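You operate a simulated robot arm through the tools that you are given. There is no shell and no other tool. Be economical: measure what you need, move in short steps, check, and stop when the job is done.

You are at the controls of a simulated robot arm. One attempt, no reset.

Task
Take the 20 green filter from the top of the wall bench and put it on the lower shelf of the wall bench. Fetch the teal bore plug and set it on top of the orange roll. Put two of the purple cans from the top of the wall bench on the shelf of the orange bench. Any order will do. Set down upright: green filter, purple can.

The check looks at the end state, three seconds after you hand in, the way a careful person would. Anything else that was tipped, shoved, dropped, spilled or broken makes it a failure.

Robot
A 7-joint arm with a vacuum gripper on a trunk, on a base that drives. Base frame: it is fixed to the floor where the robot stands at the start and does not move with it; the origin is under the middle of the robot, x ahead of it, y to its left, z up. Lengths are in mm, angles in rad, forces in N, time in s.
With the tool pointing down near the work surface it reaches from about 100 to 600 mm from the robot's upright axis, wherever it stands. Its first joint turns from -1.204 to 3.002 rad. Places, roughly: lower shelf of the wall bench [600, -100, 200]; shelf of the orange bench [600, 1200, 200]. Payload 1.06 kg.
Tool frame: the origin (TCP) lies in the middle of the cups' lips, and z points out of the cups. The gripper has 1 cup of 24 mm across, covering 24 by 24 mm (tool x, y); the bellows give 8 mm. With the vacuum on, a cup seals on a smooth face that it is pressed against (1 to 4 N); it does not hold porous or soft things. The pull reaches 23 N.
Orientation is that of the tool frame in the base frame, as a unit quaternion [w, x, y, z]. With the cups facing straight down, the tool's x points along the base's -x, its y along +y and its z along -z.

Tools
- The arm moves only by the tool jog_arm. Its argument "series" is a list of rows, each a list of 7 numbers: the shift along the tool's x, y, z in units of 300 mm (1.0 is 300 mm), then the turn, a rotation vector about the tool's x, y, z in units of 180 degrees (1.0 is 180 degrees), then the vacuum: 1 switches it on, 0 off. In form: [[x, y, z, wx, wy, wz, vacuum], ...]. A call has 1 to 10 rows; each row is the pose to reach, as a shift and turn from the pose commanded when the call began, along the tool's axes at that moment. A call with a number of a shift or a turn outside -1 to 1 is refused whole. A row lasts 0.2 s, in which the tool goes at most 50 mm and 0.15 rad; a call with a longer step from one row to the next is refused whole, and so is a gripper value outside its range. Where a pose cannot be reached the arm comes as near as it can. A force on the tool above 40 N (or 10 N above the force at the start of the call, whichever is more), or a blocked arm, ends the call early, and 0.2 s more pass. The pull builds up within a second once a cup has sealed. Time passes only in rows, and 0.2 s behind the last, so rows that repeat a pose give it time. The reply holds the time, the measured pose of the TCP, the force on the tool along the base axes and the pull of the vacuum, in the units named above and with some noise, with the torque about the TCP (base axes, N m) and any sound that the robot's microphone picked up, and new pictures: "pictures" is both (left out), scene, wrist or none.
- Cameras (640 x 400 px; columns grow to the right, rows downward): "scene" is now at [146, 35.7, 1273.9]; the picture's right is [0.42, -0.91, 0.00], its down [-0.48, -0.22, -0.85] and it looks along [0.77, 0.36, -0.53] (base axes); focal length 214 px, centre (320, 200). "wrist" rides on the gripper at [78, 19, -96] in the tool frame; the picture's right is [-0.24, 0.97, 0.00], its down [-0.71, -0.17, -0.69] and it looks along [-0.67, -0.16, 0.73] (tool axes); focal length 243 px, centre (320, 200). There is no depth. A picture from a camera that has moved, and an enlarged one, comes with that camera's place and axes in the base frame and with its lens.
- raise_lower(by): slides the trunk up (or, below 0, down) by that many mm; the arm and the scene camera ride with it, the base frame stays. It gives what a move gives, with no picture.
- base_move(legs): drives the robot by 1 to 6 legs, each [ahead, left, turn to the left] in mm, mm and rad, along the robot's own axes; the way and the turn of a leg run together, so that a leg with both is an arc; at most 1500 mm and 3.142 rad a leg. The arm and the cameras ride along, it lands a little off, and it stops where it bumps. It gives what a move gives, and a new picture of the scene camera.
- head_to(pan, tilt): turns the head with the scene camera to pan (to the left, within 1.396 rad either way) and tilt (down, from -0.506 to 1.204), counted from straight ahead of the robot. It gives what a move gives, and a new picture of the scene camera.
- close_up(camera, box): a new picture of the part [left, top, right, bottom] of that camera's present view, enlarged. No time passes.
- job_done(): hands the job in; it is judged then, once.

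Work in short steps. Places have to be worked out from the pictures, the camera data and where the tool is seen: move nearer, look again, correct. Check each grasp and each placing, and mend what went wrong. You have 165 turns and 260 pictures in all, those below and enlarged ones among them. Switch the vacuum off and draw the arm clear of the work before you hand the job in, unless the task says otherwise; then end with one line.

The tools are called after "Emit:" as name(argument=value, ...) on one line, values as JSON. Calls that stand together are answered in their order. jog_arm: Moves the arm, as the interface text tells. Its arguments: {"type":"object","properties":{"series":{"type":"array"},"pictures":{"type":"string","enum":["both","scene","wrist","none"]}},"required":["series"]} The other tools are called the same way: raise_lower (by) slides the trunk up or down; base_move (legs) drives the base; head_to (pan, tilt) turns the head that bears the scene camera; close_up (camera, box) takes an enlarged picture of a part of a camera's view; job_done () hands the job in.

At the start:

```text
t: 0.0
ee_pos: [267.2, 64.9, 1152.6]
ee_rot: [0.0, -0.001, 1.0, 0.0]
wrist_force: [0.6, 0.5, 0.6]
ft_torque: [-0.01, -0.01, 0.0]
pull: 0.0
trunk travel left (down, up): [-425.0, 67.0]
robot x, y, heading: [3.0, -2.2, -0.002]
head pan, tilt: [0.433, 0.555]
```

scene: 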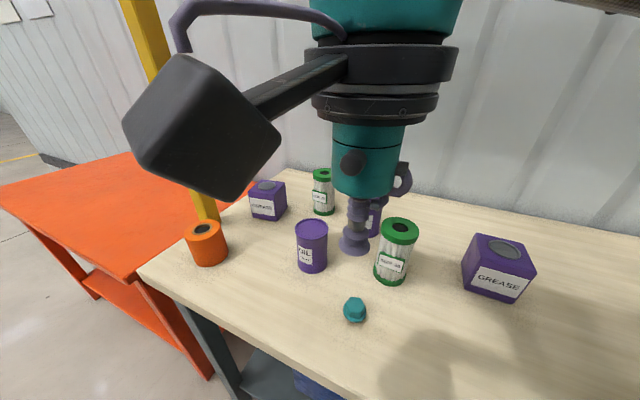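
wrist: 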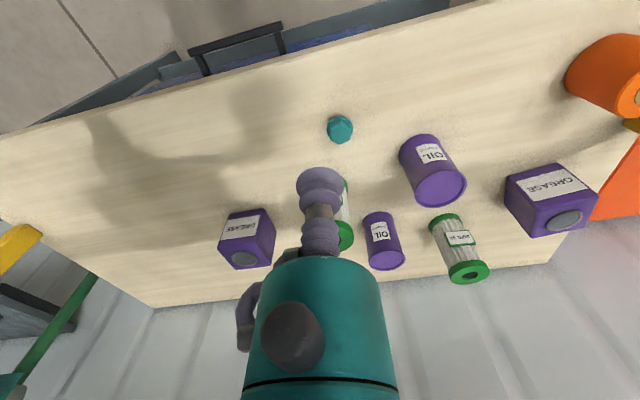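

I see two green filters, two or more purple OIL cans, purple GREASE boxes, the teal plug and the orange roll. I zoom in on the labels first.

Emit:
close_up(camera="scene", box=[360, 200, 440, 300])

Emit:
close_up(camera="scene", box=[240, 160, 400, 280])

Emit:
close_up(camera="wrist", box=[320, 110, 520, 290])

```text
4.00 times, centred on (400, 250) of scene
camera zoom: at [146.0, 35.7, 1273.9], right [0.42, -0.91, 0.0], down [-0.48, -0.22, -0.85], along [0.77, 0.36, -0.53], focal length 858 px, centre (0, 0)
```

zoom: 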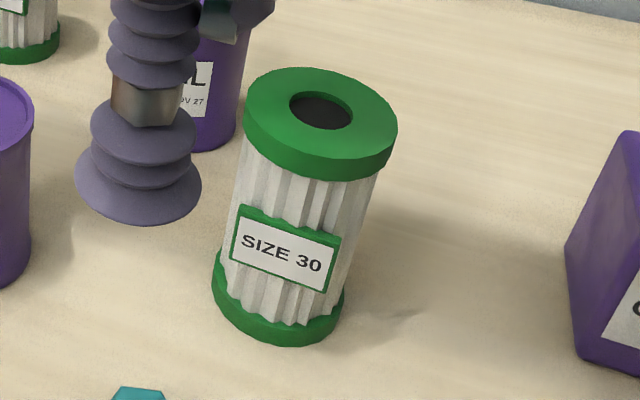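

```text
3.33 times, centred on (320, 220) of scene
camera zoom: at [146.0, 35.7, 1273.9], right [0.42, -0.91, 0.0], down [-0.48, -0.22, -0.85], along [0.77, 0.36, -0.53], focal length 715 px, centre (320, 133)
```

zoom: 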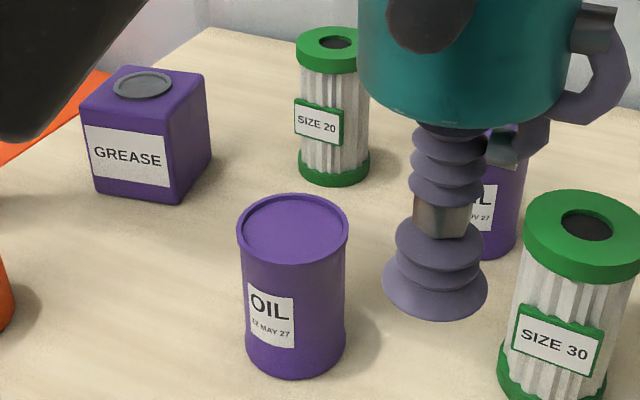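

```text
2.22 times, centred on (420, 200) of wrist
camera zoom: at [188.8, 85.4, 1248.4], right [0.24, 0.97, 0.0], down [0.71, -0.17, 0.69], along [0.67, -0.16, -0.73], focal length 539 px, centre (98, 200)
```

zoom: 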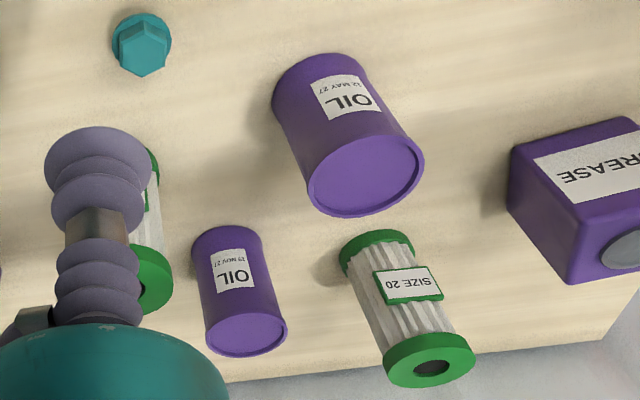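

The size 20 filter is the far-left one. I look around for other cans, the lower shelf and the orange bench.

Emit:
head_to(pan=-0.5, tilt=0.75)

Emit:
head_to(pan=1.2, tilt=0.7)

Emit:
head_to(pan=0.1, tilt=1.15)

```text
t: 1.2
ee_pos: [267.7, 65.3, 1154.1]
ee_rot: [0.0, 0.0, 1.0, 0.0]
wrist_force: [0.1, 0.5, -0.2]
ft_torque: [0.01, 0.0, -0.01]
pull: 0.0
trunk travel left (down, up): [-425.0, 67.0]
robot x, y, heading: [3.7, 1.2, 0.001]
head pan, tilt: [-0.499, 0.75]
camera scene: at [137.4, -41.4, 1257.1], right [-0.48, -0.88, 0.0], down [-0.6, 0.33, -0.73], along [0.64, -0.35, -0.68], focal length 214 px, centre (320, 200)
```

scene: 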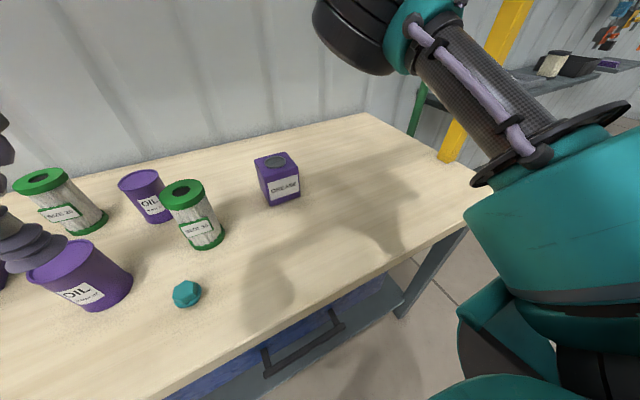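

```text
t: 3.0
ee_pos: [266.6, 66.6, 1154.5]
ee_rot: [0.0, 0.0, 1.0, 0.0]
wrist_force: [-0.2, -1.2, 0.1]
ft_torque: [0.0, 0.01, 0.02]
pull: 0.0
trunk travel left (down, up): [-425.0, 67.0]
robot x, y, heading: [-0.2, 3.8, -0.002]
head pan, tilt: [1.201, 0.7]
camera scene: at [95.4, 77.4, 1261.3], right [0.93, -0.36, 0.0], down [-0.23, -0.6, -0.76], along [0.28, 0.71, -0.64], focal length 214 px, centre (320, 200)
```

scene: 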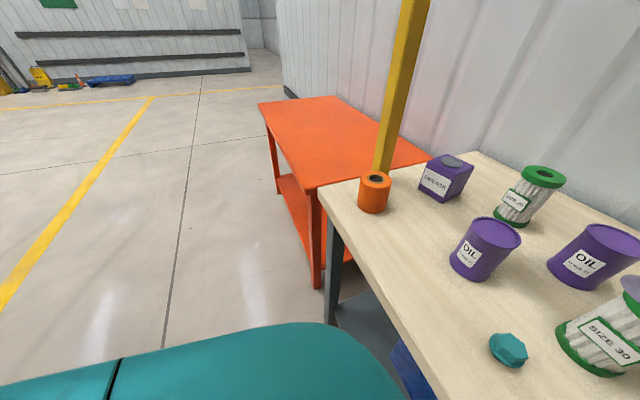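

```text
t: 4.3
ee_pos: [270.8, 64.2, 1150.3]
ee_rot: [0.003, 0.005, 1.0, -0.001]
wrist_force: [45.7, -16.2, -40.0]
ft_torque: [1.57, 1.7, 1.13]
pull: 0.0
trunk travel left (down, up): [-425.0, 67.0]
robot x, y, heading: [-1.1, -1.0, 0.001]
head pan, tilt: [0.099, 1.15]
camera scene: at [127.7, 10.0, 1232.1], right [0.18, -0.98, 0.0], down [-0.87, -0.16, -0.47], along [0.46, 0.09, -0.88], focal length 214 px, centre (320, 200)
```

scene: 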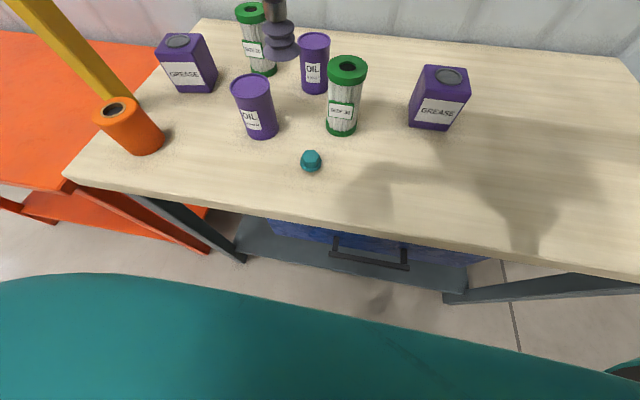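

The head pressed on the arm at that tilt; I turn it back at once. Only two OIL cans are present on the bench, so those are the purple cans.

Emit:
head_to(pan=0.433, tilt=0.7)

```text
t: 5.2
ee_pos: [267.4, 65.8, 1153.8]
ee_rot: [0.0, 0.0, 1.0, 0.001]
wrist_force: [-0.1, 0.2, 0.3]
ft_torque: [-0.02, 0.02, -0.03]
pull: 0.1
trunk travel left (down, up): [-425.0, 67.0]
robot x, y, heading: [1.4, 0.1, -0.0]
head pan, tilt: [0.433, 0.7]
camera scene: at [141.7, 33.8, 1261.3], right [0.42, -0.91, 0.0], down [-0.59, -0.27, -0.76], along [0.69, 0.32, -0.64], focal length 214 px, centre (320, 200)
```

scene: 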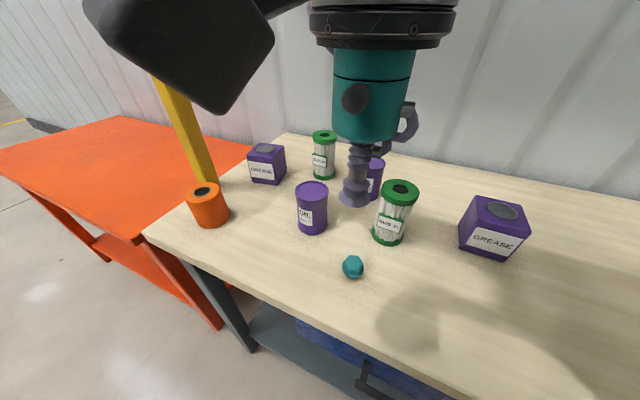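

Plug estimated near (368, 72). I move above it and look with the wrist camera.

Emit:
jog_arm(series=[[-0.13, 0.01, 0.05, 0, 0, 0, 0], [-0.24, 0.02, 0.15, 0, 0, 0, 0], [-0.3, 0.02, 0.25, 0, 0, 0, 0], [-0.3, 0.02, 0.35, 0, 0, 0, 0], [-0.3, 0.02, 0.35, 0, 0, 0, 0]], pictures="both")

```text
t: 6.4
ee_pos: [360.0, 70.4, 1047.6]
ee_rot: [-0.001, 0.0, 1.0, 0.0]
wrist_force: [1.1, -0.4, 0.2]
ft_torque: [-0.01, 0.01, 0.01]
pull: 0.0
trunk travel left (down, up): [-425.0, 67.0]
robot x, y, heading: [-0.6, 1.3, -0.001]
head pan, tilt: [0.433, 0.7]
camera scene: at [141.7, 33.8, 1261.3], right [0.42, -0.91, 0.0], down [-0.58, -0.27, -0.77], along [0.69, 0.32, -0.64], focal length 214 px, centre (320, 200)
camera wrist: at [279.6, 89.6, 1142.5], right [0.24, 0.97, 0.0], down [0.71, -0.17, 0.69], along [0.67, -0.16, -0.73], focal length 243 px, centre (320, 200)
```

scene: 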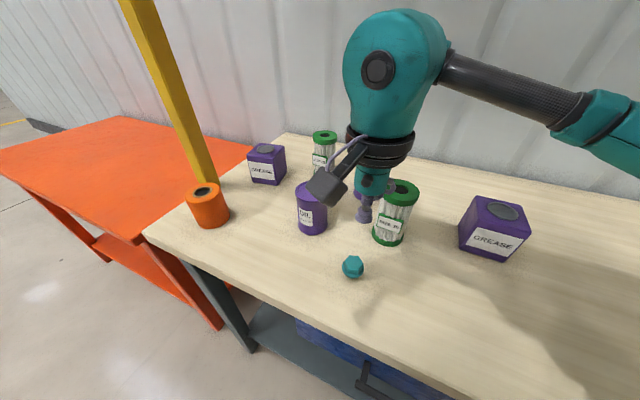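
wrist: 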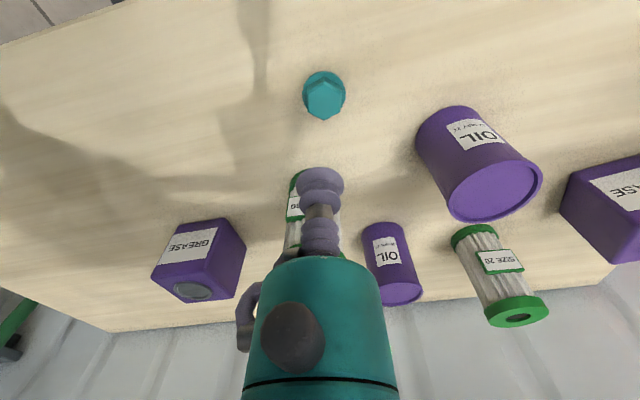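

Emit:
close_up(camera="wrist", box=[284, 60, 364, 130])

Emit:
close_up(camera="scene", box=[320, 240, 390, 290])

Emit:
close_up(camera="scene", box=[170, 170, 250, 240])

```text
5.71 times, centred on (324, 95) of wrist
camera zoom: at [279.6, 89.6, 1142.5], right [0.24, 0.97, 0.0], down [0.71, -0.17, 0.69], along [0.67, -0.16, -0.73], focal length 1386 px, centre (297, 800)
```

zoom: 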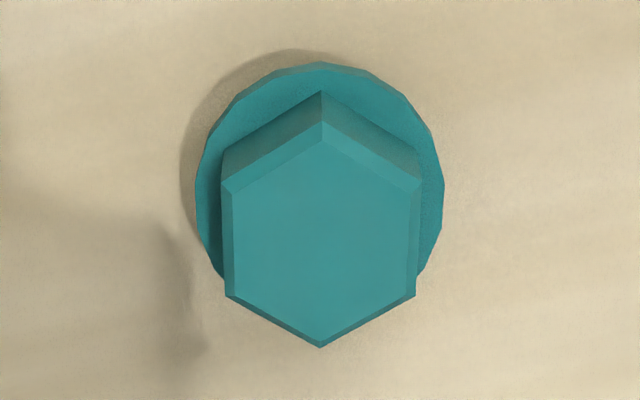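

```text
8.00 times, centred on (355, 265) of scene
camera zoom: at [141.7, 33.8, 1261.3], right [0.42, -0.91, 0.0], down [-0.58, -0.27, -0.77], along [0.69, 0.32, -0.64], focal length 1716 px, centre (40, -320)
```

zoom: 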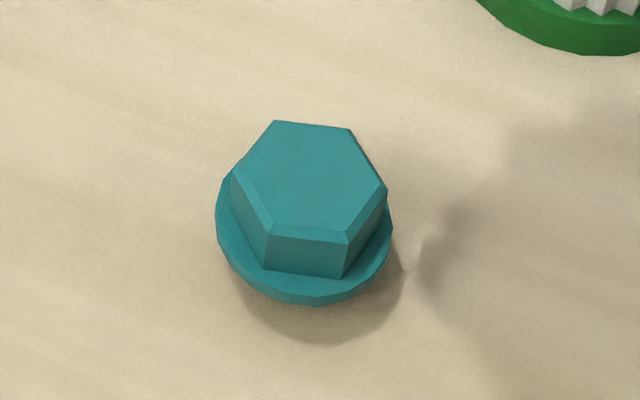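

```text
5.71 times, centred on (210, 205) of scene
camera zoom: at [141.7, 33.8, 1261.3], right [0.42, -0.91, 0.0], down [-0.58, -0.27, -0.77], along [0.69, 0.32, -0.64], focal length 1226 px, centre (949, 171)
```

zoom: 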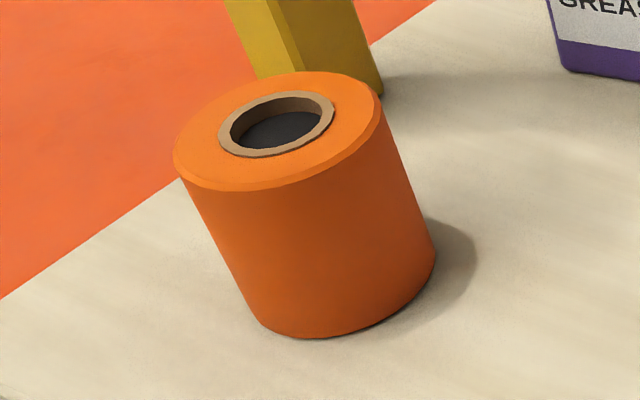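

The plug has a 30 mm hex flat on top at about (366, 73, ~920). I lower to just above it.

Emit:
jog_arm(series=[[-0.02, 0.008, 0.14, 0, 0, 0, 0], [-0.02, 0.008, 0.28, 0, 0, 0, 0], [-0.02, 0.008, 0.34, 0, 0, 0, 0], [-0.02, 0.008, 0.34, 0, 0, 0, 0]], pictures="both")

Emit:
close_up(camera="wrist", box=[260, 120, 380, 210])

Emit:
close_up(camera="scene", box=[310, 220, 400, 290])

```text
t: 7.4
ee_pos: [365.0, 72.2, 946.8]
ee_rot: [0.001, 0.0, 1.0, 0.0]
wrist_force: [0.5, -0.2, -0.5]
ft_torque: [0.01, -0.01, 0.01]
pull: 0.0
trunk travel left (down, up): [-425.0, 67.0]
robot x, y, heading: [0.8, 0.2, -0.0]
head pan, tilt: [0.433, 0.7]
camera scene: at [141.7, 33.8, 1261.3], right [0.42, -0.91, 0.0], down [-0.58, -0.27, -0.76], along [0.69, 0.32, -0.64], focal length 214 px, centre (320, 200)
camera wrist: at [285.0, 91.8, 1041.6], right [0.24, 0.97, 0.0], down [0.71, -0.17, 0.69], along [0.67, -0.16, -0.73], focal length 243 px, centre (320, 200)
```

scene: 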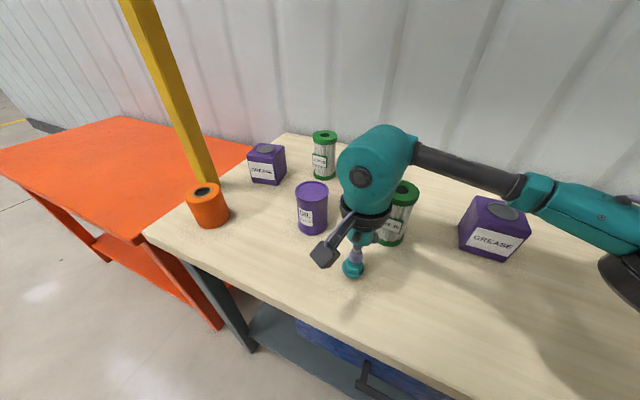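
wrist: 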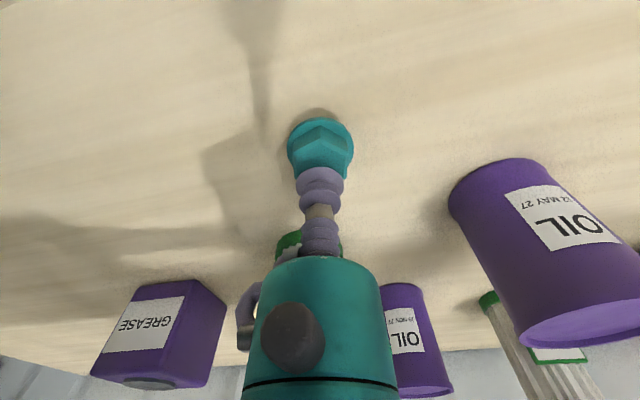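

```text
4.44 times, centred on (320, 165) of wrist
camera zoom: at [285.0, 91.8, 1041.6], right [0.24, 0.97, 0.0], down [0.71, -0.17, 0.69], along [0.67, -0.16, -0.73], focal length 1078 px, centre (320, 356)
```

zoom: 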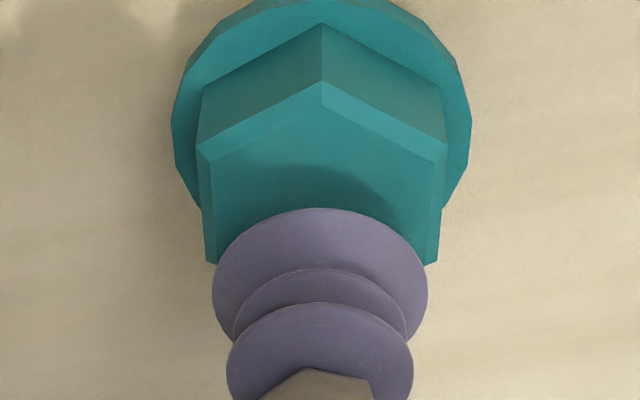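

```text
5.71 times, centred on (355, 255) of scene
camera zoom: at [141.7, 33.8, 1261.3], right [0.42, -0.91, 0.0], down [-0.58, -0.27, -0.76], along [0.69, 0.32, -0.64], focal length 1226 px, centre (120, -114)
```

zoom: 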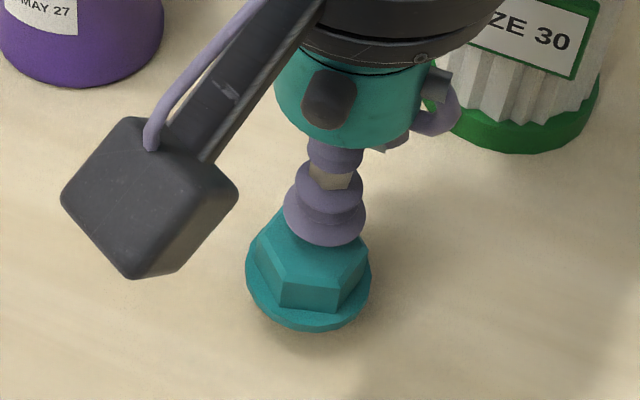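

Alignment is good laterally; I correct x by 3 mm and descend with vacuum on.

Emit:
jog_arm(series=[[-0.01, 0.001, 0.04, 0, 0, 0, 1], [-0.01, 0.001, 0.065, 0, 0, 0, 1], [-0.01, 0.001, 0.075, 0, 0, 0, 1], [-0.01, 0.001, 0.083, 0, 0, 0, 1], [-0.01, 0.001, 0.083, 0, 0, 0, 1]], pictures="wrist")

```text
t: 8.5
ee_pos: [368.3, 75.0, 926.8]
ee_rot: [0.004, 0.001, 1.0, 0.005]
wrist_force: [1.9, -2.7, 24.6]
ft_torque: [0.04, 0.01, -0.01]
pull: 0.0
trunk travel left (down, up): [-425.0, 67.0]
robot x, y, heading: [-0.5, -0.3, -0.004]
head pan, tilt: [0.433, 0.7]
stopped in row 5: the force on the tool passed its limit (the readings are from after the stop); the commanded pose is now the measured one
camera wrist: at [289.1, 94.4, 1021.3], right [0.24, 0.97, 0.01], down [0.7, -0.18, 0.69], along [0.67, -0.16, -0.73], focal length 243 px, centre (320, 200)
```

wrist: 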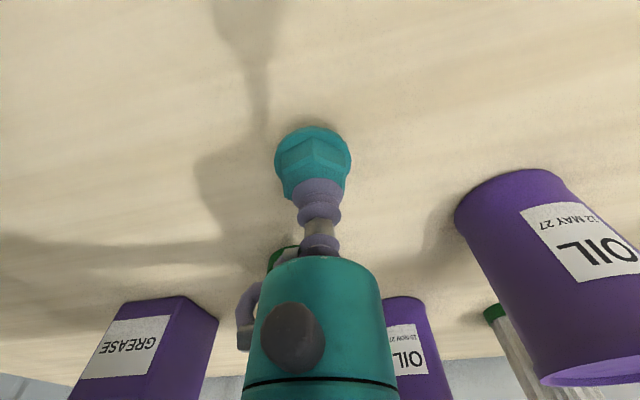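

Overpressed; the face is higher than guessed (~930). I back off a few mm with vacuum on and see whether it seals.

Emit:
jog_arm(series=[[0, 0, -0.007, 0, 0, 0, 1], [0, 0, -0.012, 0, 0, 0, 1], [0, 0, -0.012, 0, 0, 0, 1]], pictures="wrist")

Emit:
close_up(camera="wrist", box=[260, 120, 380, 210])

```text
t: 9.3
ee_pos: [367.3, 75.4, 928.1]
ee_rot: [0.002, 0.001, 1.0, 0.002]
wrist_force: [-0.3, -1.2, 7.8]
ft_torque: [0.02, 0.02, 0.04]
pull: 0.1
trunk travel left (down, up): [-425.0, 67.0]
robot x, y, heading: [-1.0, 1.4, -0.002]
head pan, tilt: [0.433, 0.7]
camera wrist: at [288.8, 94.2, 1022.3], right [0.24, 0.97, 0.01], down [0.71, -0.18, 0.69], along [0.67, -0.16, -0.73], focal length 243 px, centre (320, 200)
```

wrist: 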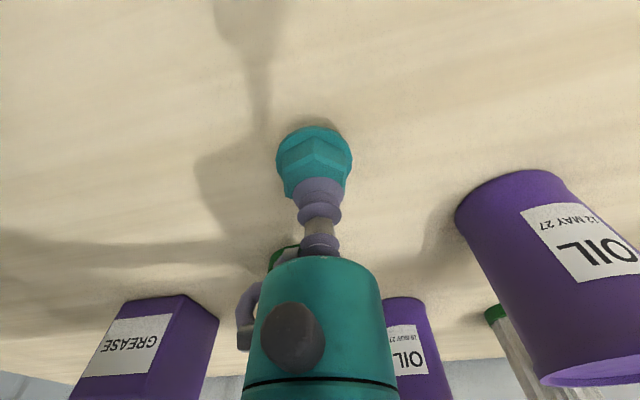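

```text
4.44 times, centred on (320, 165) of wrist
camera zoom: at [288.8, 94.2, 1022.3], right [0.24, 0.97, 0.01], down [0.71, -0.18, 0.69], along [0.67, -0.16, -0.73], focal length 1078 px, centre (320, 356)
```

zoom: 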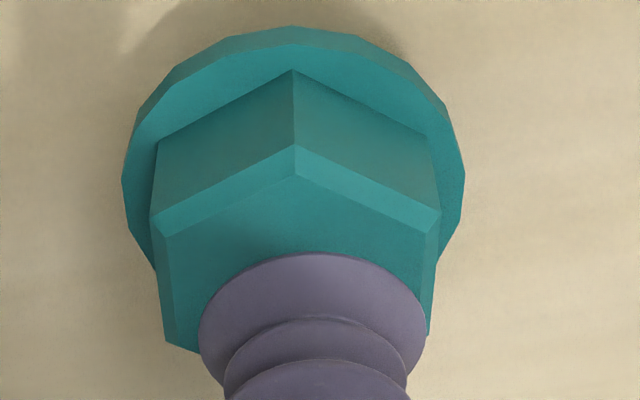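

The cup sits about 7 mm too far in x, overhanging the hex. Lift, shift back, and press again gently.

Emit:
jog_arm(series=[[0, 0, -0.03, 0, 0, 0, 0], [0.0235, 0, -0.03, 0, 0, 0, 0], [0.0235, 0, -0.025, 0, 0, 0, 0], [0.0235, 0, -0.025, 0, 0, 0, 0]], pictures="wrist")

Emit:
close_up(camera="wrist", box=[260, 120, 380, 210])

```text
t: 10.3
ee_pos: [361.4, 75.0, 934.0]
ee_rot: [0.002, 0.001, 1.0, 0.003]
wrist_force: [-0.5, 0.5, 0.3]
ft_torque: [-0.01, 0.03, 0.0]
pull: 0.0
trunk travel left (down, up): [-425.0, 67.0]
robot x, y, heading: [0.1, 1.0, -0.001]
head pan, tilt: [0.433, 0.7]
camera wrist: at [282.2, 94.5, 1029.9], right [0.24, 0.97, 0.01], down [0.71, -0.18, 0.69], along [0.67, -0.16, -0.73], focal length 243 px, centre (320, 200)
```

wrist: 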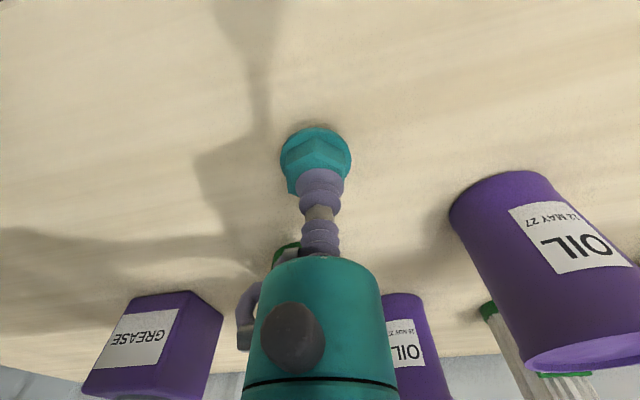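

```text
4.44 times, centred on (320, 165) of wrist
camera zoom: at [282.2, 94.5, 1029.9], right [0.24, 0.97, 0.01], down [0.71, -0.18, 0.69], along [0.67, -0.16, -0.73], focal length 1078 px, centre (320, 356)
```

zoom: 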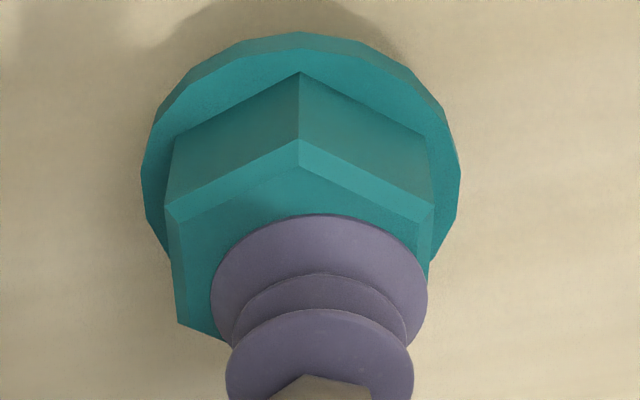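

Now nearly centred (−1 mm in y left). Press down gently.

Emit:
jog_arm(series=[[0, -0.004, 0.008, 0, 0, 0, 1], [0, -0.004, 0.012, 0, 0, 0, 1], [0, -0.004, 0.016, 0, 0, 0, 1], [0, -0.004, 0.016, 0, 0, 0, 1], [0, -0.004, 0.016, 0, 0, 0, 1]], pictures="none")

```text
t: 11.5
ee_pos: [360.5, 74.3, 929.6]
ee_rot: [0.003, 0.0, 1.0, 0.003]
wrist_force: [3.1, 2.8, 16.6]
ft_torque: [0.0, 0.02, -0.02]
pull: 22.8
trunk travel left (down, up): [-425.0, 67.0]
robot x, y, heading: [-1.0, 2.0, -0.0]
head pan, tilt: [0.433, 0.7]
```

Sealed (pull 22.8). I lift and carry it toward the roll.

Emit:
jog_arm(series=[[0, 0, -0.1, 0, 0, 0, 1], [0, 0, -0.25, 0, 0, 0, 1], [0, 0, -0.4, 0, 0, 0, 1], [0, 0.15, -0.45, 0, 0, 0, 1], [0, 0.3, -0.45, 0, 0, 0, 1], [0, 0.45, -0.45, 0, 0, 0, 1], [0, 0.6, -0.45, 0, 0, 0, 1], [0, 0.75, -0.45, 0, 0, 0, 1], [0, 0.85, -0.45, 0, 0, 0, 1], [0, 0.85, -0.45, 0, 0, 0, 1]], pictures="both")

```text
t: 13.7
ee_pos: [361.2, 229.2, 1065.6]
ee_rot: [0.002, 0.001, 1.0, 0.003]
wrist_force: [-0.7, -0.4, -0.5]
ft_torque: [-0.04, 0.01, -0.01]
pull: 22.8
out of reach, approached as far as the arm can: row 7, 8, 9, 10
trunk travel left (down, up): [-425.0, 67.0]
robot x, y, heading: [0.4, 0.6, -0.004]
head pan, tilt: [0.433, 0.7]
camera scene: at [141.8, 33.8, 1261.3], right [0.42, -0.91, 0.0], down [-0.58, -0.27, -0.76], along [0.69, 0.32, -0.64], focal length 214 px, centre (320, 200)
camera wrist: at [281.2, 248.2, 1160.5], right [0.24, 0.97, 0.01], down [0.7, -0.18, 0.69], along [0.67, -0.16, -0.73], focal length 243 px, centre (320, 200)
```

scene: 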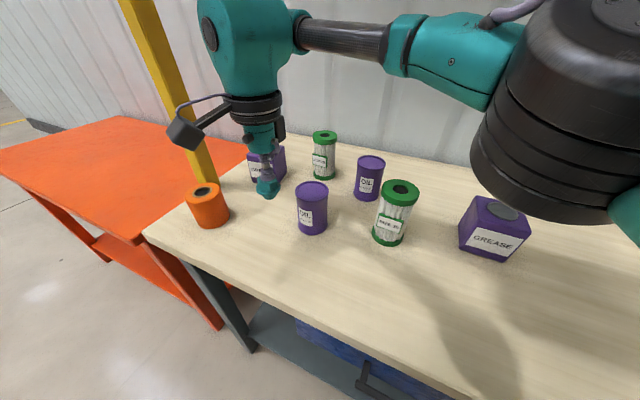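
wrist: 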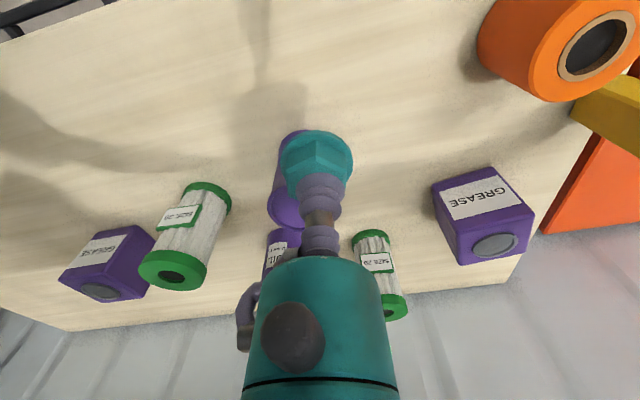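

The arm ran out of reach at this orientation; the roll is near (346, 385). I'll drive the base left with the plug held, well above everything.

Emit:
base_move(legs=[[0, 130, 0]])

Emit:
jog_arm(series=[[0, 0, 0, 0, 0, 0, 1]], pictures="wrist")

```text
t: 15.0
ee_pos: [362.4, 356.4, 1065.9]
ee_rot: [0.002, 0.002, 1.0, 0.004]
wrist_force: [-0.7, 0.9, 0.9]
ft_torque: [-0.03, -0.02, -0.01]
pull: 22.9
trunk travel left (down, up): [-425.0, 67.0]
robot x, y, heading: [-2.4, 125.1, -0.003]
head pan, tilt: [0.433, 0.7]
camera scene: at [142.0, 161.9, 1261.3], right [0.42, -0.91, 0.0], down [-0.59, -0.27, -0.76], along [0.69, 0.32, -0.64], focal length 214 px, centre (320, 200)
```

scene: 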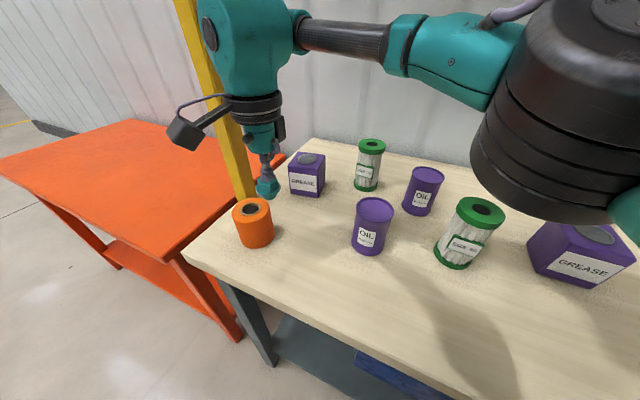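

```text
t: 15.4
ee_pos: [361.9, 355.7, 1065.5]
ee_rot: [0.003, 0.001, 1.0, 0.004]
wrist_force: [0.2, -0.8, -0.1]
ft_torque: [-0.03, -0.01, -0.01]
pull: 23.0
trunk travel left (down, up): [-425.0, 67.0]
robot x, y, heading: [0.6, 127.1, -0.003]
head pan, tilt: [0.433, 0.7]
camera wrist: at [282.0, 375.2, 1160.4], right [0.24, 0.97, 0.01], down [0.7, -0.18, 0.69], along [0.67, -0.16, -0.73], focal length 243 px, centre (320, 200)
```

wrist: 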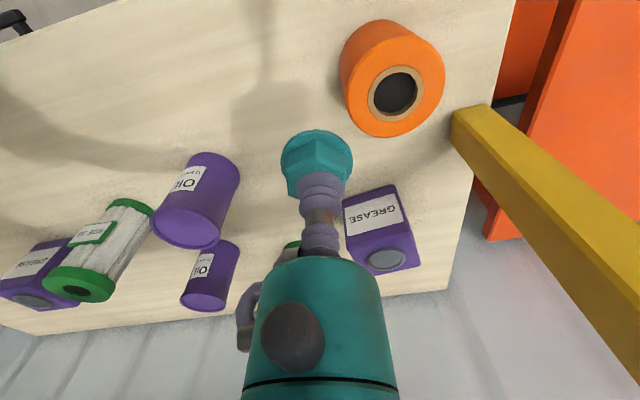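

The two wrist views put the roll's top centre at about (358, 412, 983). Drive 62 mm more left, then trim with the arm.

Emit:
base_move(legs=[[0, 62, 0]])

Emit:
jog_arm(series=[[0, 0, 0, 0, 0, 0, 1]], pictures="wrist")

```text
t: 16.4
ee_pos: [360.5, 418.0, 1065.5]
ee_rot: [0.002, 0.001, 1.0, 0.004]
wrist_force: [-0.3, 0.6, -0.8]
ft_torque: [0.0, 0.0, -0.01]
pull: 23.5
trunk travel left (down, up): [-425.0, 67.0]
robot x, y, heading: [2.6, 192.0, 0.001]
head pan, tilt: [0.433, 0.7]
camera scene: at [142.1, 224.4, 1261.3], right [0.42, -0.91, 0.0], down [-0.58, -0.27, -0.76], along [0.69, 0.32, -0.64], focal length 214 px, centre (320, 200)
```

scene: 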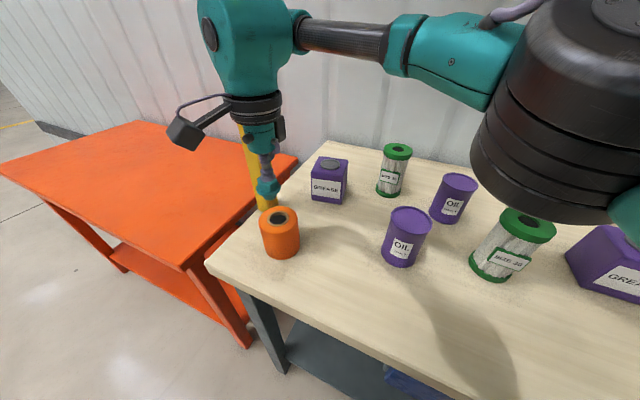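

```text
t: 16.8
ee_pos: [361.1, 417.9, 1066.7]
ee_rot: [0.003, 0.002, 1.0, 0.003]
wrist_force: [-0.8, -0.5, -0.4]
ft_torque: [-0.02, 0.01, -0.02]
pull: 23.2
trunk travel left (down, up): [-425.0, 67.0]
robot x, y, heading: [-0.1, 188.8, -0.002]
head pan, tilt: [0.433, 0.7]
camera wrist: at [281.8, 437.9, 1160.4], right [0.24, 0.97, 0.01], down [0.7, -0.18, 0.69], along [0.67, -0.16, -0.73], focal length 243 px, centre (320, 200)
```

wrist: 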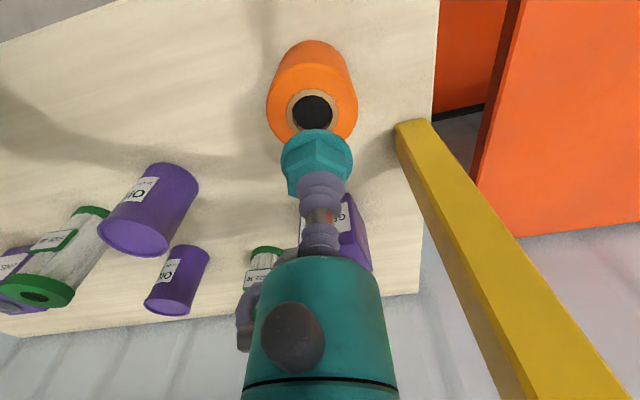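

Target roll centre ~(357, 414). Trim and lower to ~15 mm above.

Emit:
jog_arm(series=[[0.012, -0.0133, 0.04, 0, 0, 0, 1], [0.012, -0.0133, 0.11, 0, 0, 0, 1], [0.012, -0.0133, 0.13, 0, 0, 0, 1], [0.012, -0.0133, 0.13, 0, 0, 0, 1]], pictures="both")

Emit:
close_up(camera="wrist", box=[240, 40, 400, 190])

Emit:
close_up(camera="scene", box=[230, 180, 330, 270])

```text
t: 17.8
ee_pos: [356.4, 414.6, 1026.1]
ee_rot: [0.003, 0.001, 1.0, 0.003]
wrist_force: [0.6, 0.6, -0.1]
ft_torque: [-0.01, 0.0, 0.0]
pull: 22.9
trunk travel left (down, up): [-425.0, 67.0]
robot x, y, heading: [1.9, 188.2, 0.003]
head pan, tilt: [0.433, 0.7]
camera scene: at [142.1, 223.5, 1261.3], right [0.42, -0.91, 0.0], down [-0.58, -0.27, -0.76], along [0.69, 0.32, -0.64], focal length 214 px, centre (320, 200)
camera wrist: at [277.8, 434.2, 1121.5], right [0.24, 0.97, 0.01], down [0.7, -0.18, 0.69], along [0.67, -0.16, -0.73], focal length 243 px, centre (320, 200)
```

scene: 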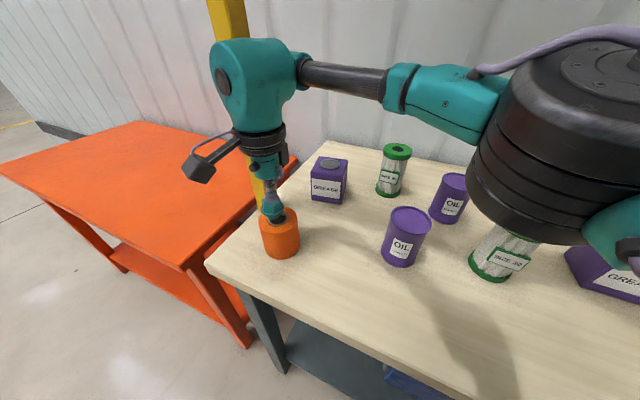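
wrist: 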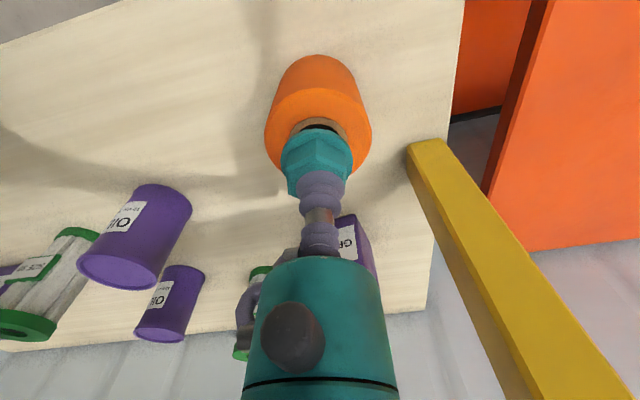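

```text
2.67 times, centred on (320, 115) of wrist
camera zoom: at [277.8, 434.2, 1121.5], right [0.24, 0.97, 0.01], down [0.7, -0.18, 0.69], along [0.67, -0.16, -0.73], focal length 647 px, centre (320, 427)
```

zoom: 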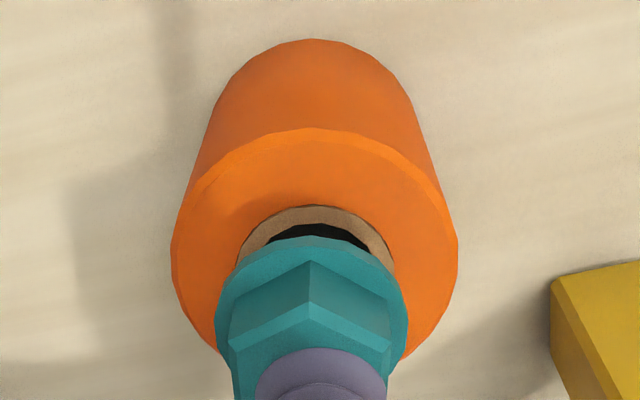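

```text
4.44 times, centred on (280, 225) of scene
camera zoom: at [142.1, 223.5, 1261.3], right [0.42, -0.91, 0.0], down [-0.58, -0.27, -0.76], along [0.69, 0.32, -0.64], focal length 953 px, centre (498, 89)
```

zoom: 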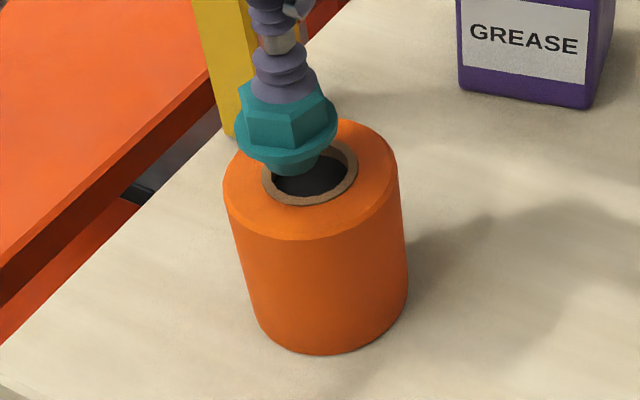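

The plug has a short stub under the flange that should sit in the bore. I shift +3 mm in x, lower 8 mm, and look again from both cameras.

Emit:
jog_arm(series=[[-0.01, 0.0, 0.015, 0, 0, 0, 1], [-0.01, 0.0, 0.027, 0, 0, 0, 1], [-0.01, 0.0, 0.027, 0, 0, 0, 1]], pictures="none")

Emit:
close_up(camera="wrist", box=[260, 80, 380, 190])

Emit:
close_up(camera="scene", box=[250, 190, 310, 240])

```text
t: 18.6
ee_pos: [361.1, 414.9, 1018.7]
ee_rot: [0.002, 0.001, 1.0, 0.004]
wrist_force: [0.0, 0.0, 0.1]
ft_torque: [0.01, 0.03, 0.03]
pull: 22.4
trunk travel left (down, up): [-425.0, 67.0]
robot x, y, heading: [3.4, 192.7, -0.001]
head pan, tilt: [0.433, 0.7]
```

```text
3.64 times, centred on (320, 135) of wrist
camera zoom: at [281.3, 434.4, 1113.4], right [0.24, 0.97, 0.01], down [0.7, -0.18, 0.69], along [0.67, -0.16, -0.73], focal length 882 px, centre (320, 436)
```

zoom: 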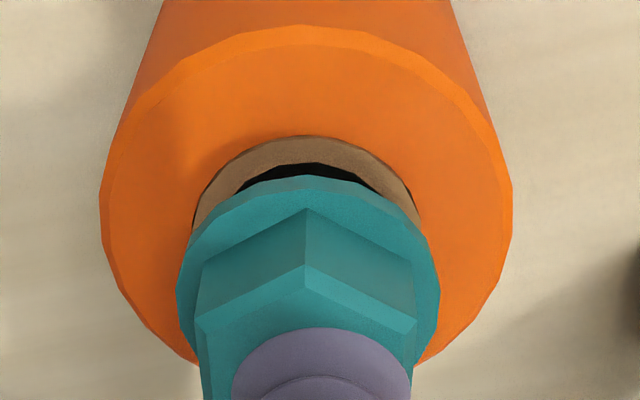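

```text
8.00 times, centred on (280, 215) of scene
camera zoom: at [142.1, 223.5, 1261.3], right [0.42, -0.91, 0.0], down [-0.58, -0.27, -0.76], along [0.69, 0.32, -0.64], focal length 1716 px, centre (640, 80)
```

zoom: 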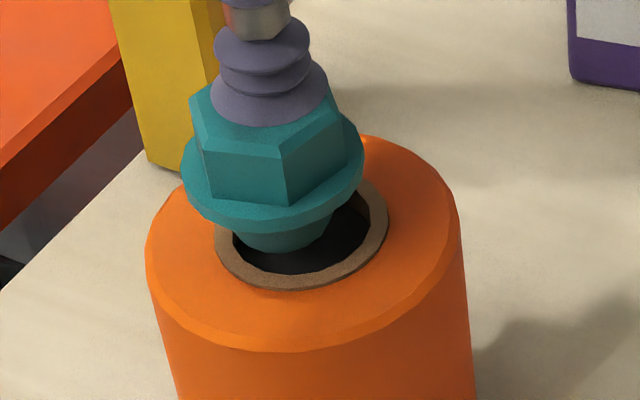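

Hole is 31 mm, stub 22 mm; I'm within ~3 mm. Shift −1.8 mm y, +1 mm x and lower 9 mm.

Emit:
jog_arm(series=[[-0.0033, -0.006, 0.01, 0, 0, 0, 1], [-0.0033, -0.006, 0.03, 0, 0, 0, 1], [-0.0033, -0.006, 0.03, 0, 0, 0, 1]], pictures="none")

Emit:
close_up(camera="wrist", box=[260, 80, 380, 190])

Emit:
close_up(camera="scene", box=[250, 190, 310, 240])

```text
t: 19.4
ee_pos: [361.9, 412.8, 1011.1]
ee_rot: [0.003, 0.002, 1.0, 0.005]
wrist_force: [3.0, 2.3, 20.3]
ft_torque: [0.01, -0.06, -0.03]
pull: 22.6
trunk travel left (down, up): [-425.0, 67.0]
robot x, y, heading: [-0.3, 191.0, -0.005]
head pan, tilt: [0.433, 0.7]
```

```text
3.64 times, centred on (320, 135) of wrist
camera zoom: at [282.0, 432.2, 1105.5], right [0.24, 0.97, 0.01], down [0.7, -0.18, 0.69], along [0.67, -0.16, -0.73], focal length 882 px, centre (320, 436)
```

zoom: 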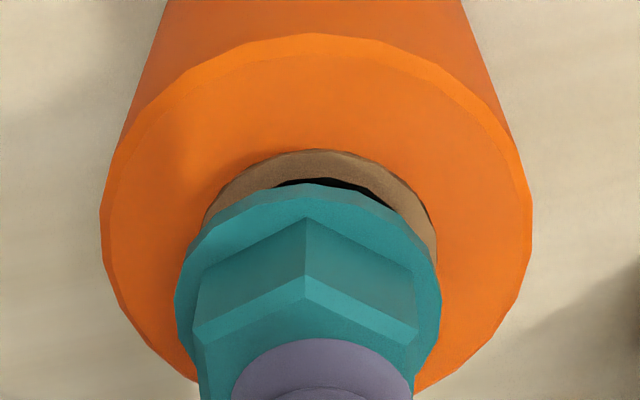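

```text
8.00 times, centred on (280, 215) of scene
camera zoom: at [141.3, 223.2, 1261.6], right [0.42, -0.91, 0.0], down [-0.58, -0.27, -0.77], along [0.69, 0.32, -0.64], focal length 1716 px, centre (640, 80)
```

zoom: 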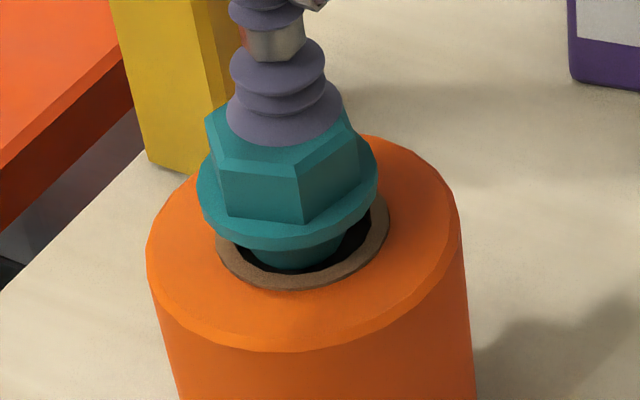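

Contact at 20 N: stub is touching the near rim. Both views agree it needs about +3.3 mm x, +1 mm y. Raise a bit, shift, lower slowly.

Emit:
jog_arm(series=[[0, 0, -0.015, 0, 0, 0, 1], [-0.011, 0.0033, -0.015, 0, 0, 0, 1], [-0.011, 0.0033, -0.003, 0, 0, 0, 1], [-0.011, 0.0033, 0.005, 0, 0, 0, 1], [-0.011, 0.0033, 0.01, 0, 0, 0, 1]], pictures="none")

Emit:
close_up(camera="wrist", box=[260, 80, 380, 190])

Emit:
close_up(camera="scene", box=[250, 190, 310, 240])

```text
t: 20.6
ee_pos: [365.7, 413.3, 1008.7]
ee_rot: [0.002, 0.002, 1.0, 0.004]
wrist_force: [3.3, 0.8, 21.1]
ft_torque: [-0.01, -0.03, 0.0]
pull: 22.4
trunk travel left (down, up): [-425.0, 67.0]
robot x, y, heading: [1.4, 187.0, -0.003]
head pan, tilt: [0.433, 0.7]
```

```text
3.64 times, centred on (320, 135) of wrist
camera zoom: at [285.4, 432.6, 1102.7], right [0.24, 0.97, 0.01], down [0.7, -0.18, 0.69], along [0.67, -0.16, -0.73], focal length 882 px, centre (320, 436)
```

zoom: 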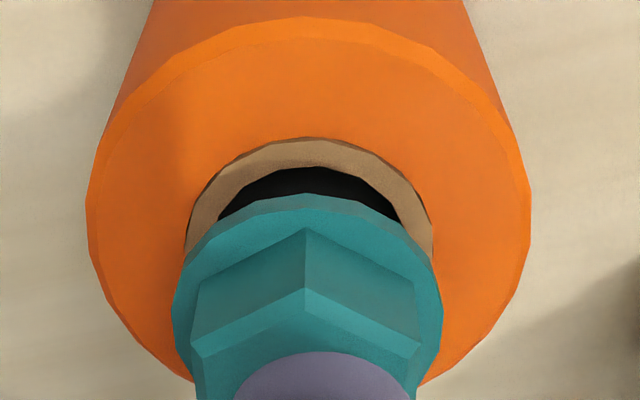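

```text
8.00 times, centred on (280, 215) of scene
camera zoom: at [141.3, 222.9, 1261.6], right [0.42, -0.91, 0.0], down [-0.58, -0.27, -0.77], along [0.69, 0.32, -0.64], focal length 1716 px, centre (640, 80)
```

zoom: 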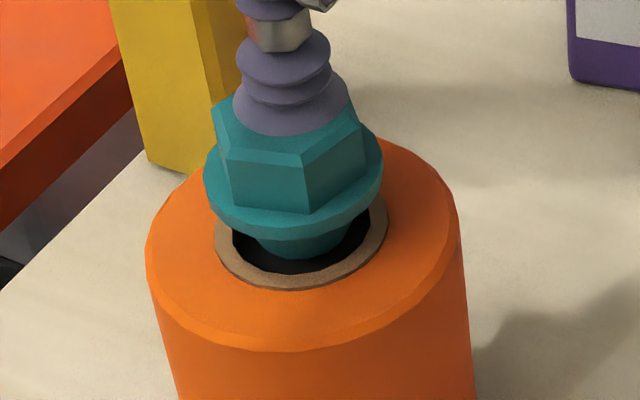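

Both lateral views now show the plug exactly centred on the bore, and it's resting on something solid. I ease the pressure, release, and lift.

Emit:
jog_arm(series=[[0, 0, -0.006, 0, 0, 0, 1], [0, 0, -0.006, 0, 0, 0, 0], [0, 0, -0.006, 0, 0, 0, 0], [0, 0, -0.006, 0, 0, 0, 0], [0, 0, -0.02, 0, 0, 0, 0], [0, 0, -0.06, 0, 0, 0, 0], [0, 0, -0.15, 0, 0, 0, 0], [0, 0, -0.25, 0, 0, 0, 0], [0, 0, -0.25, 0, 0, 0, 0]], pictures="both")

Emit:
close_up(camera="scene", box=[240, 180, 320, 260])

Emit:
close_up(camera="wrist", box=[240, 40, 400, 190])

```text
t: 22.6
ee_pos: [363.7, 413.8, 1082.0]
ee_rot: [0.001, 0.001, 1.0, 0.003]
wrist_force: [-0.2, 1.2, -0.4]
ft_torque: [0.0, -0.01, 0.0]
pull: 0.0
trunk travel left (down, up): [-425.0, 67.0]
robot x, y, heading: [1.9, 188.0, -0.001]
head pan, tilt: [0.433, 0.7]
camera scene: at [142.1, 223.5, 1261.3], right [0.42, -0.91, 0.0], down [-0.58, -0.27, -0.76], along [0.69, 0.32, -0.64], focal length 214 px, centre (320, 200)
camera wrist: at [284.0, 433.1, 1177.3], right [0.24, 0.97, 0.01], down [0.7, -0.18, 0.69], along [0.67, -0.16, -0.73], focal length 243 px, centre (320, 200)
```

scene: 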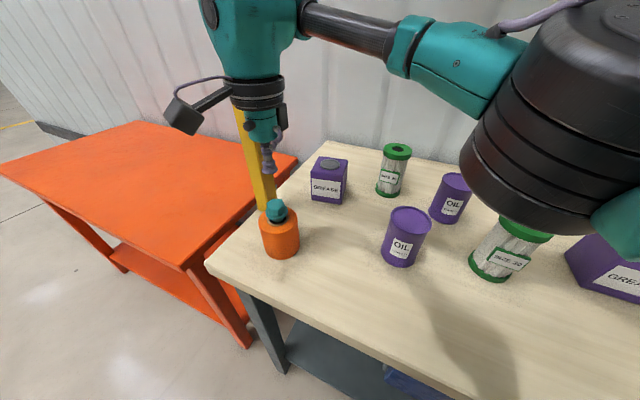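
wrist: 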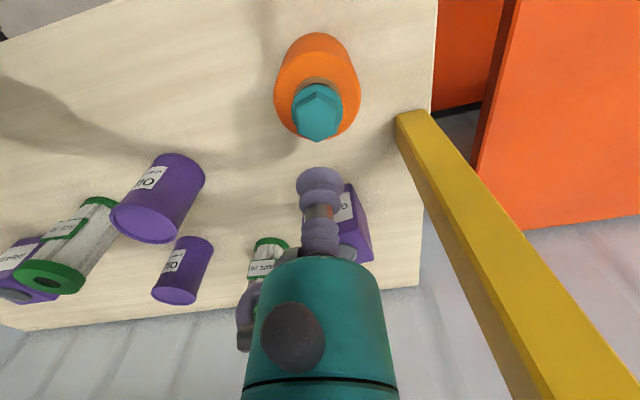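

```text
5.00 times, centred on (280, 220) of scene
camera zoom: at [142.1, 223.5, 1261.3], right [0.42, -0.91, 0.0], down [-0.58, -0.27, -0.76], along [0.69, 0.32, -0.64], focal length 1072 px, centre (520, 100)
```

zoom: 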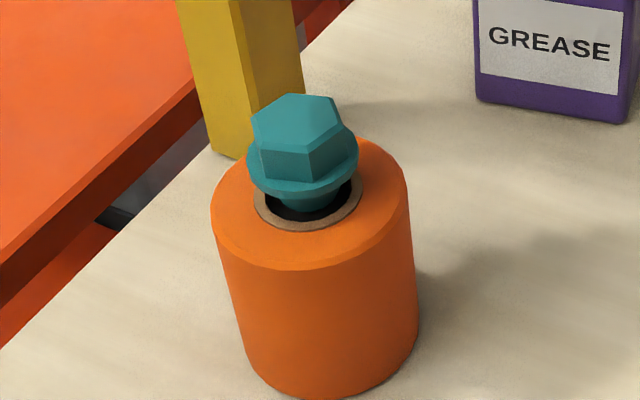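

```text
2.67 times, centred on (320, 115) of wrist
camera zoom: at [284.0, 433.1, 1177.3], right [0.24, 0.97, 0.01], down [0.7, -0.18, 0.69], along [0.67, -0.16, -0.73], focal length 647 px, centre (320, 427)
```

zoom: 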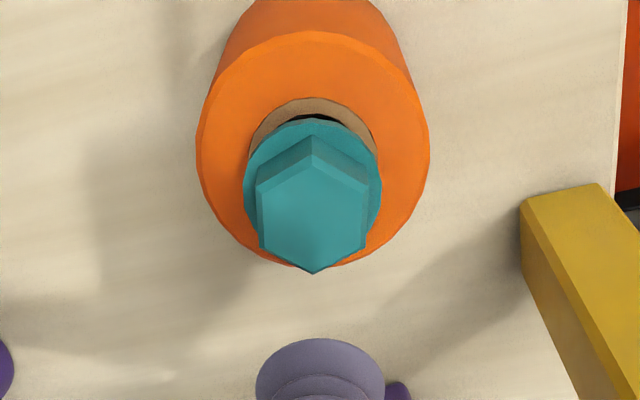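

The plug sits level and centred on the roll. Next, the front OIL can at roughly (434, 187); I move above it to look.

Emit:
jog_arm(series=[[-0.02, -0.15, 0, 0, 0, 0, 0], [-0.06, -0.3, 0, 0, 0, 0, 0], [-0.1, -0.45, 0, 0, 0, 0, 0], [-0.14, -0.6, 0, 0, 0, 0, 0], [-0.16, -0.7, 0, 0, 0, 0, 0], [-0.16, -0.7, 0, 0, 0, 0, 0]], pictures="both")

```text
t: 23.9
ee_pos: [414.0, 201.9, 1081.5]
ee_rot: [0.003, 0.001, 1.0, 0.003]
wrist_force: [0.8, -0.2, -0.6]
ft_torque: [-0.02, 0.0, -0.01]
pull: 0.0
trunk travel left (down, up): [-425.0, 67.0]
robot x, y, heading: [1.0, 191.0, -0.011]
head pan, tilt: [0.433, 0.7]
camera scene: at [142.0, 223.7, 1261.3], right [0.42, -0.91, 0.0], down [-0.58, -0.27, -0.76], along [0.69, 0.32, -0.64], focal length 214 px, centre (320, 200)
camera wrist: at [333.8, 221.5, 1175.3], right [0.24, 0.97, 0.01], down [0.7, -0.18, 0.69], along [0.67, -0.16, -0.73], focal length 243 px, centre (320, 200)
```

scene: 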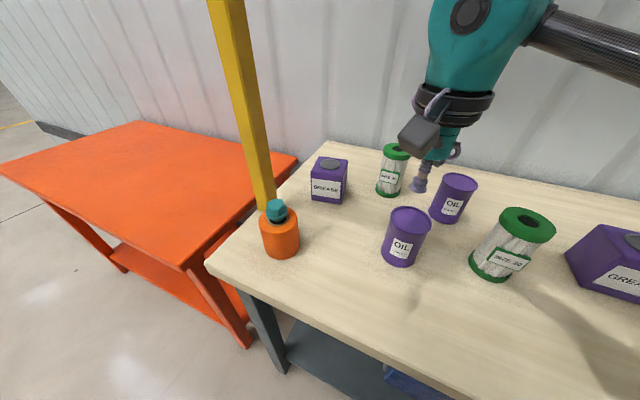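
wrist: 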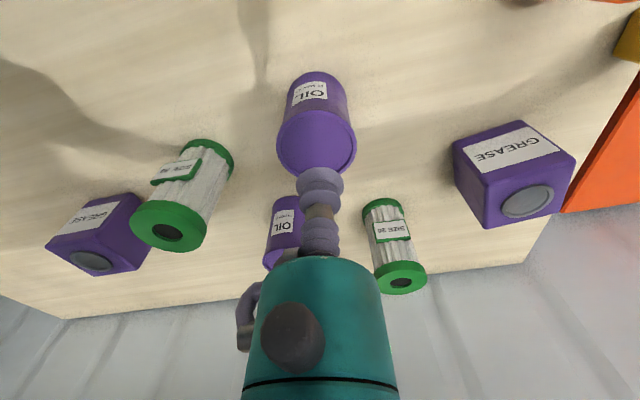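

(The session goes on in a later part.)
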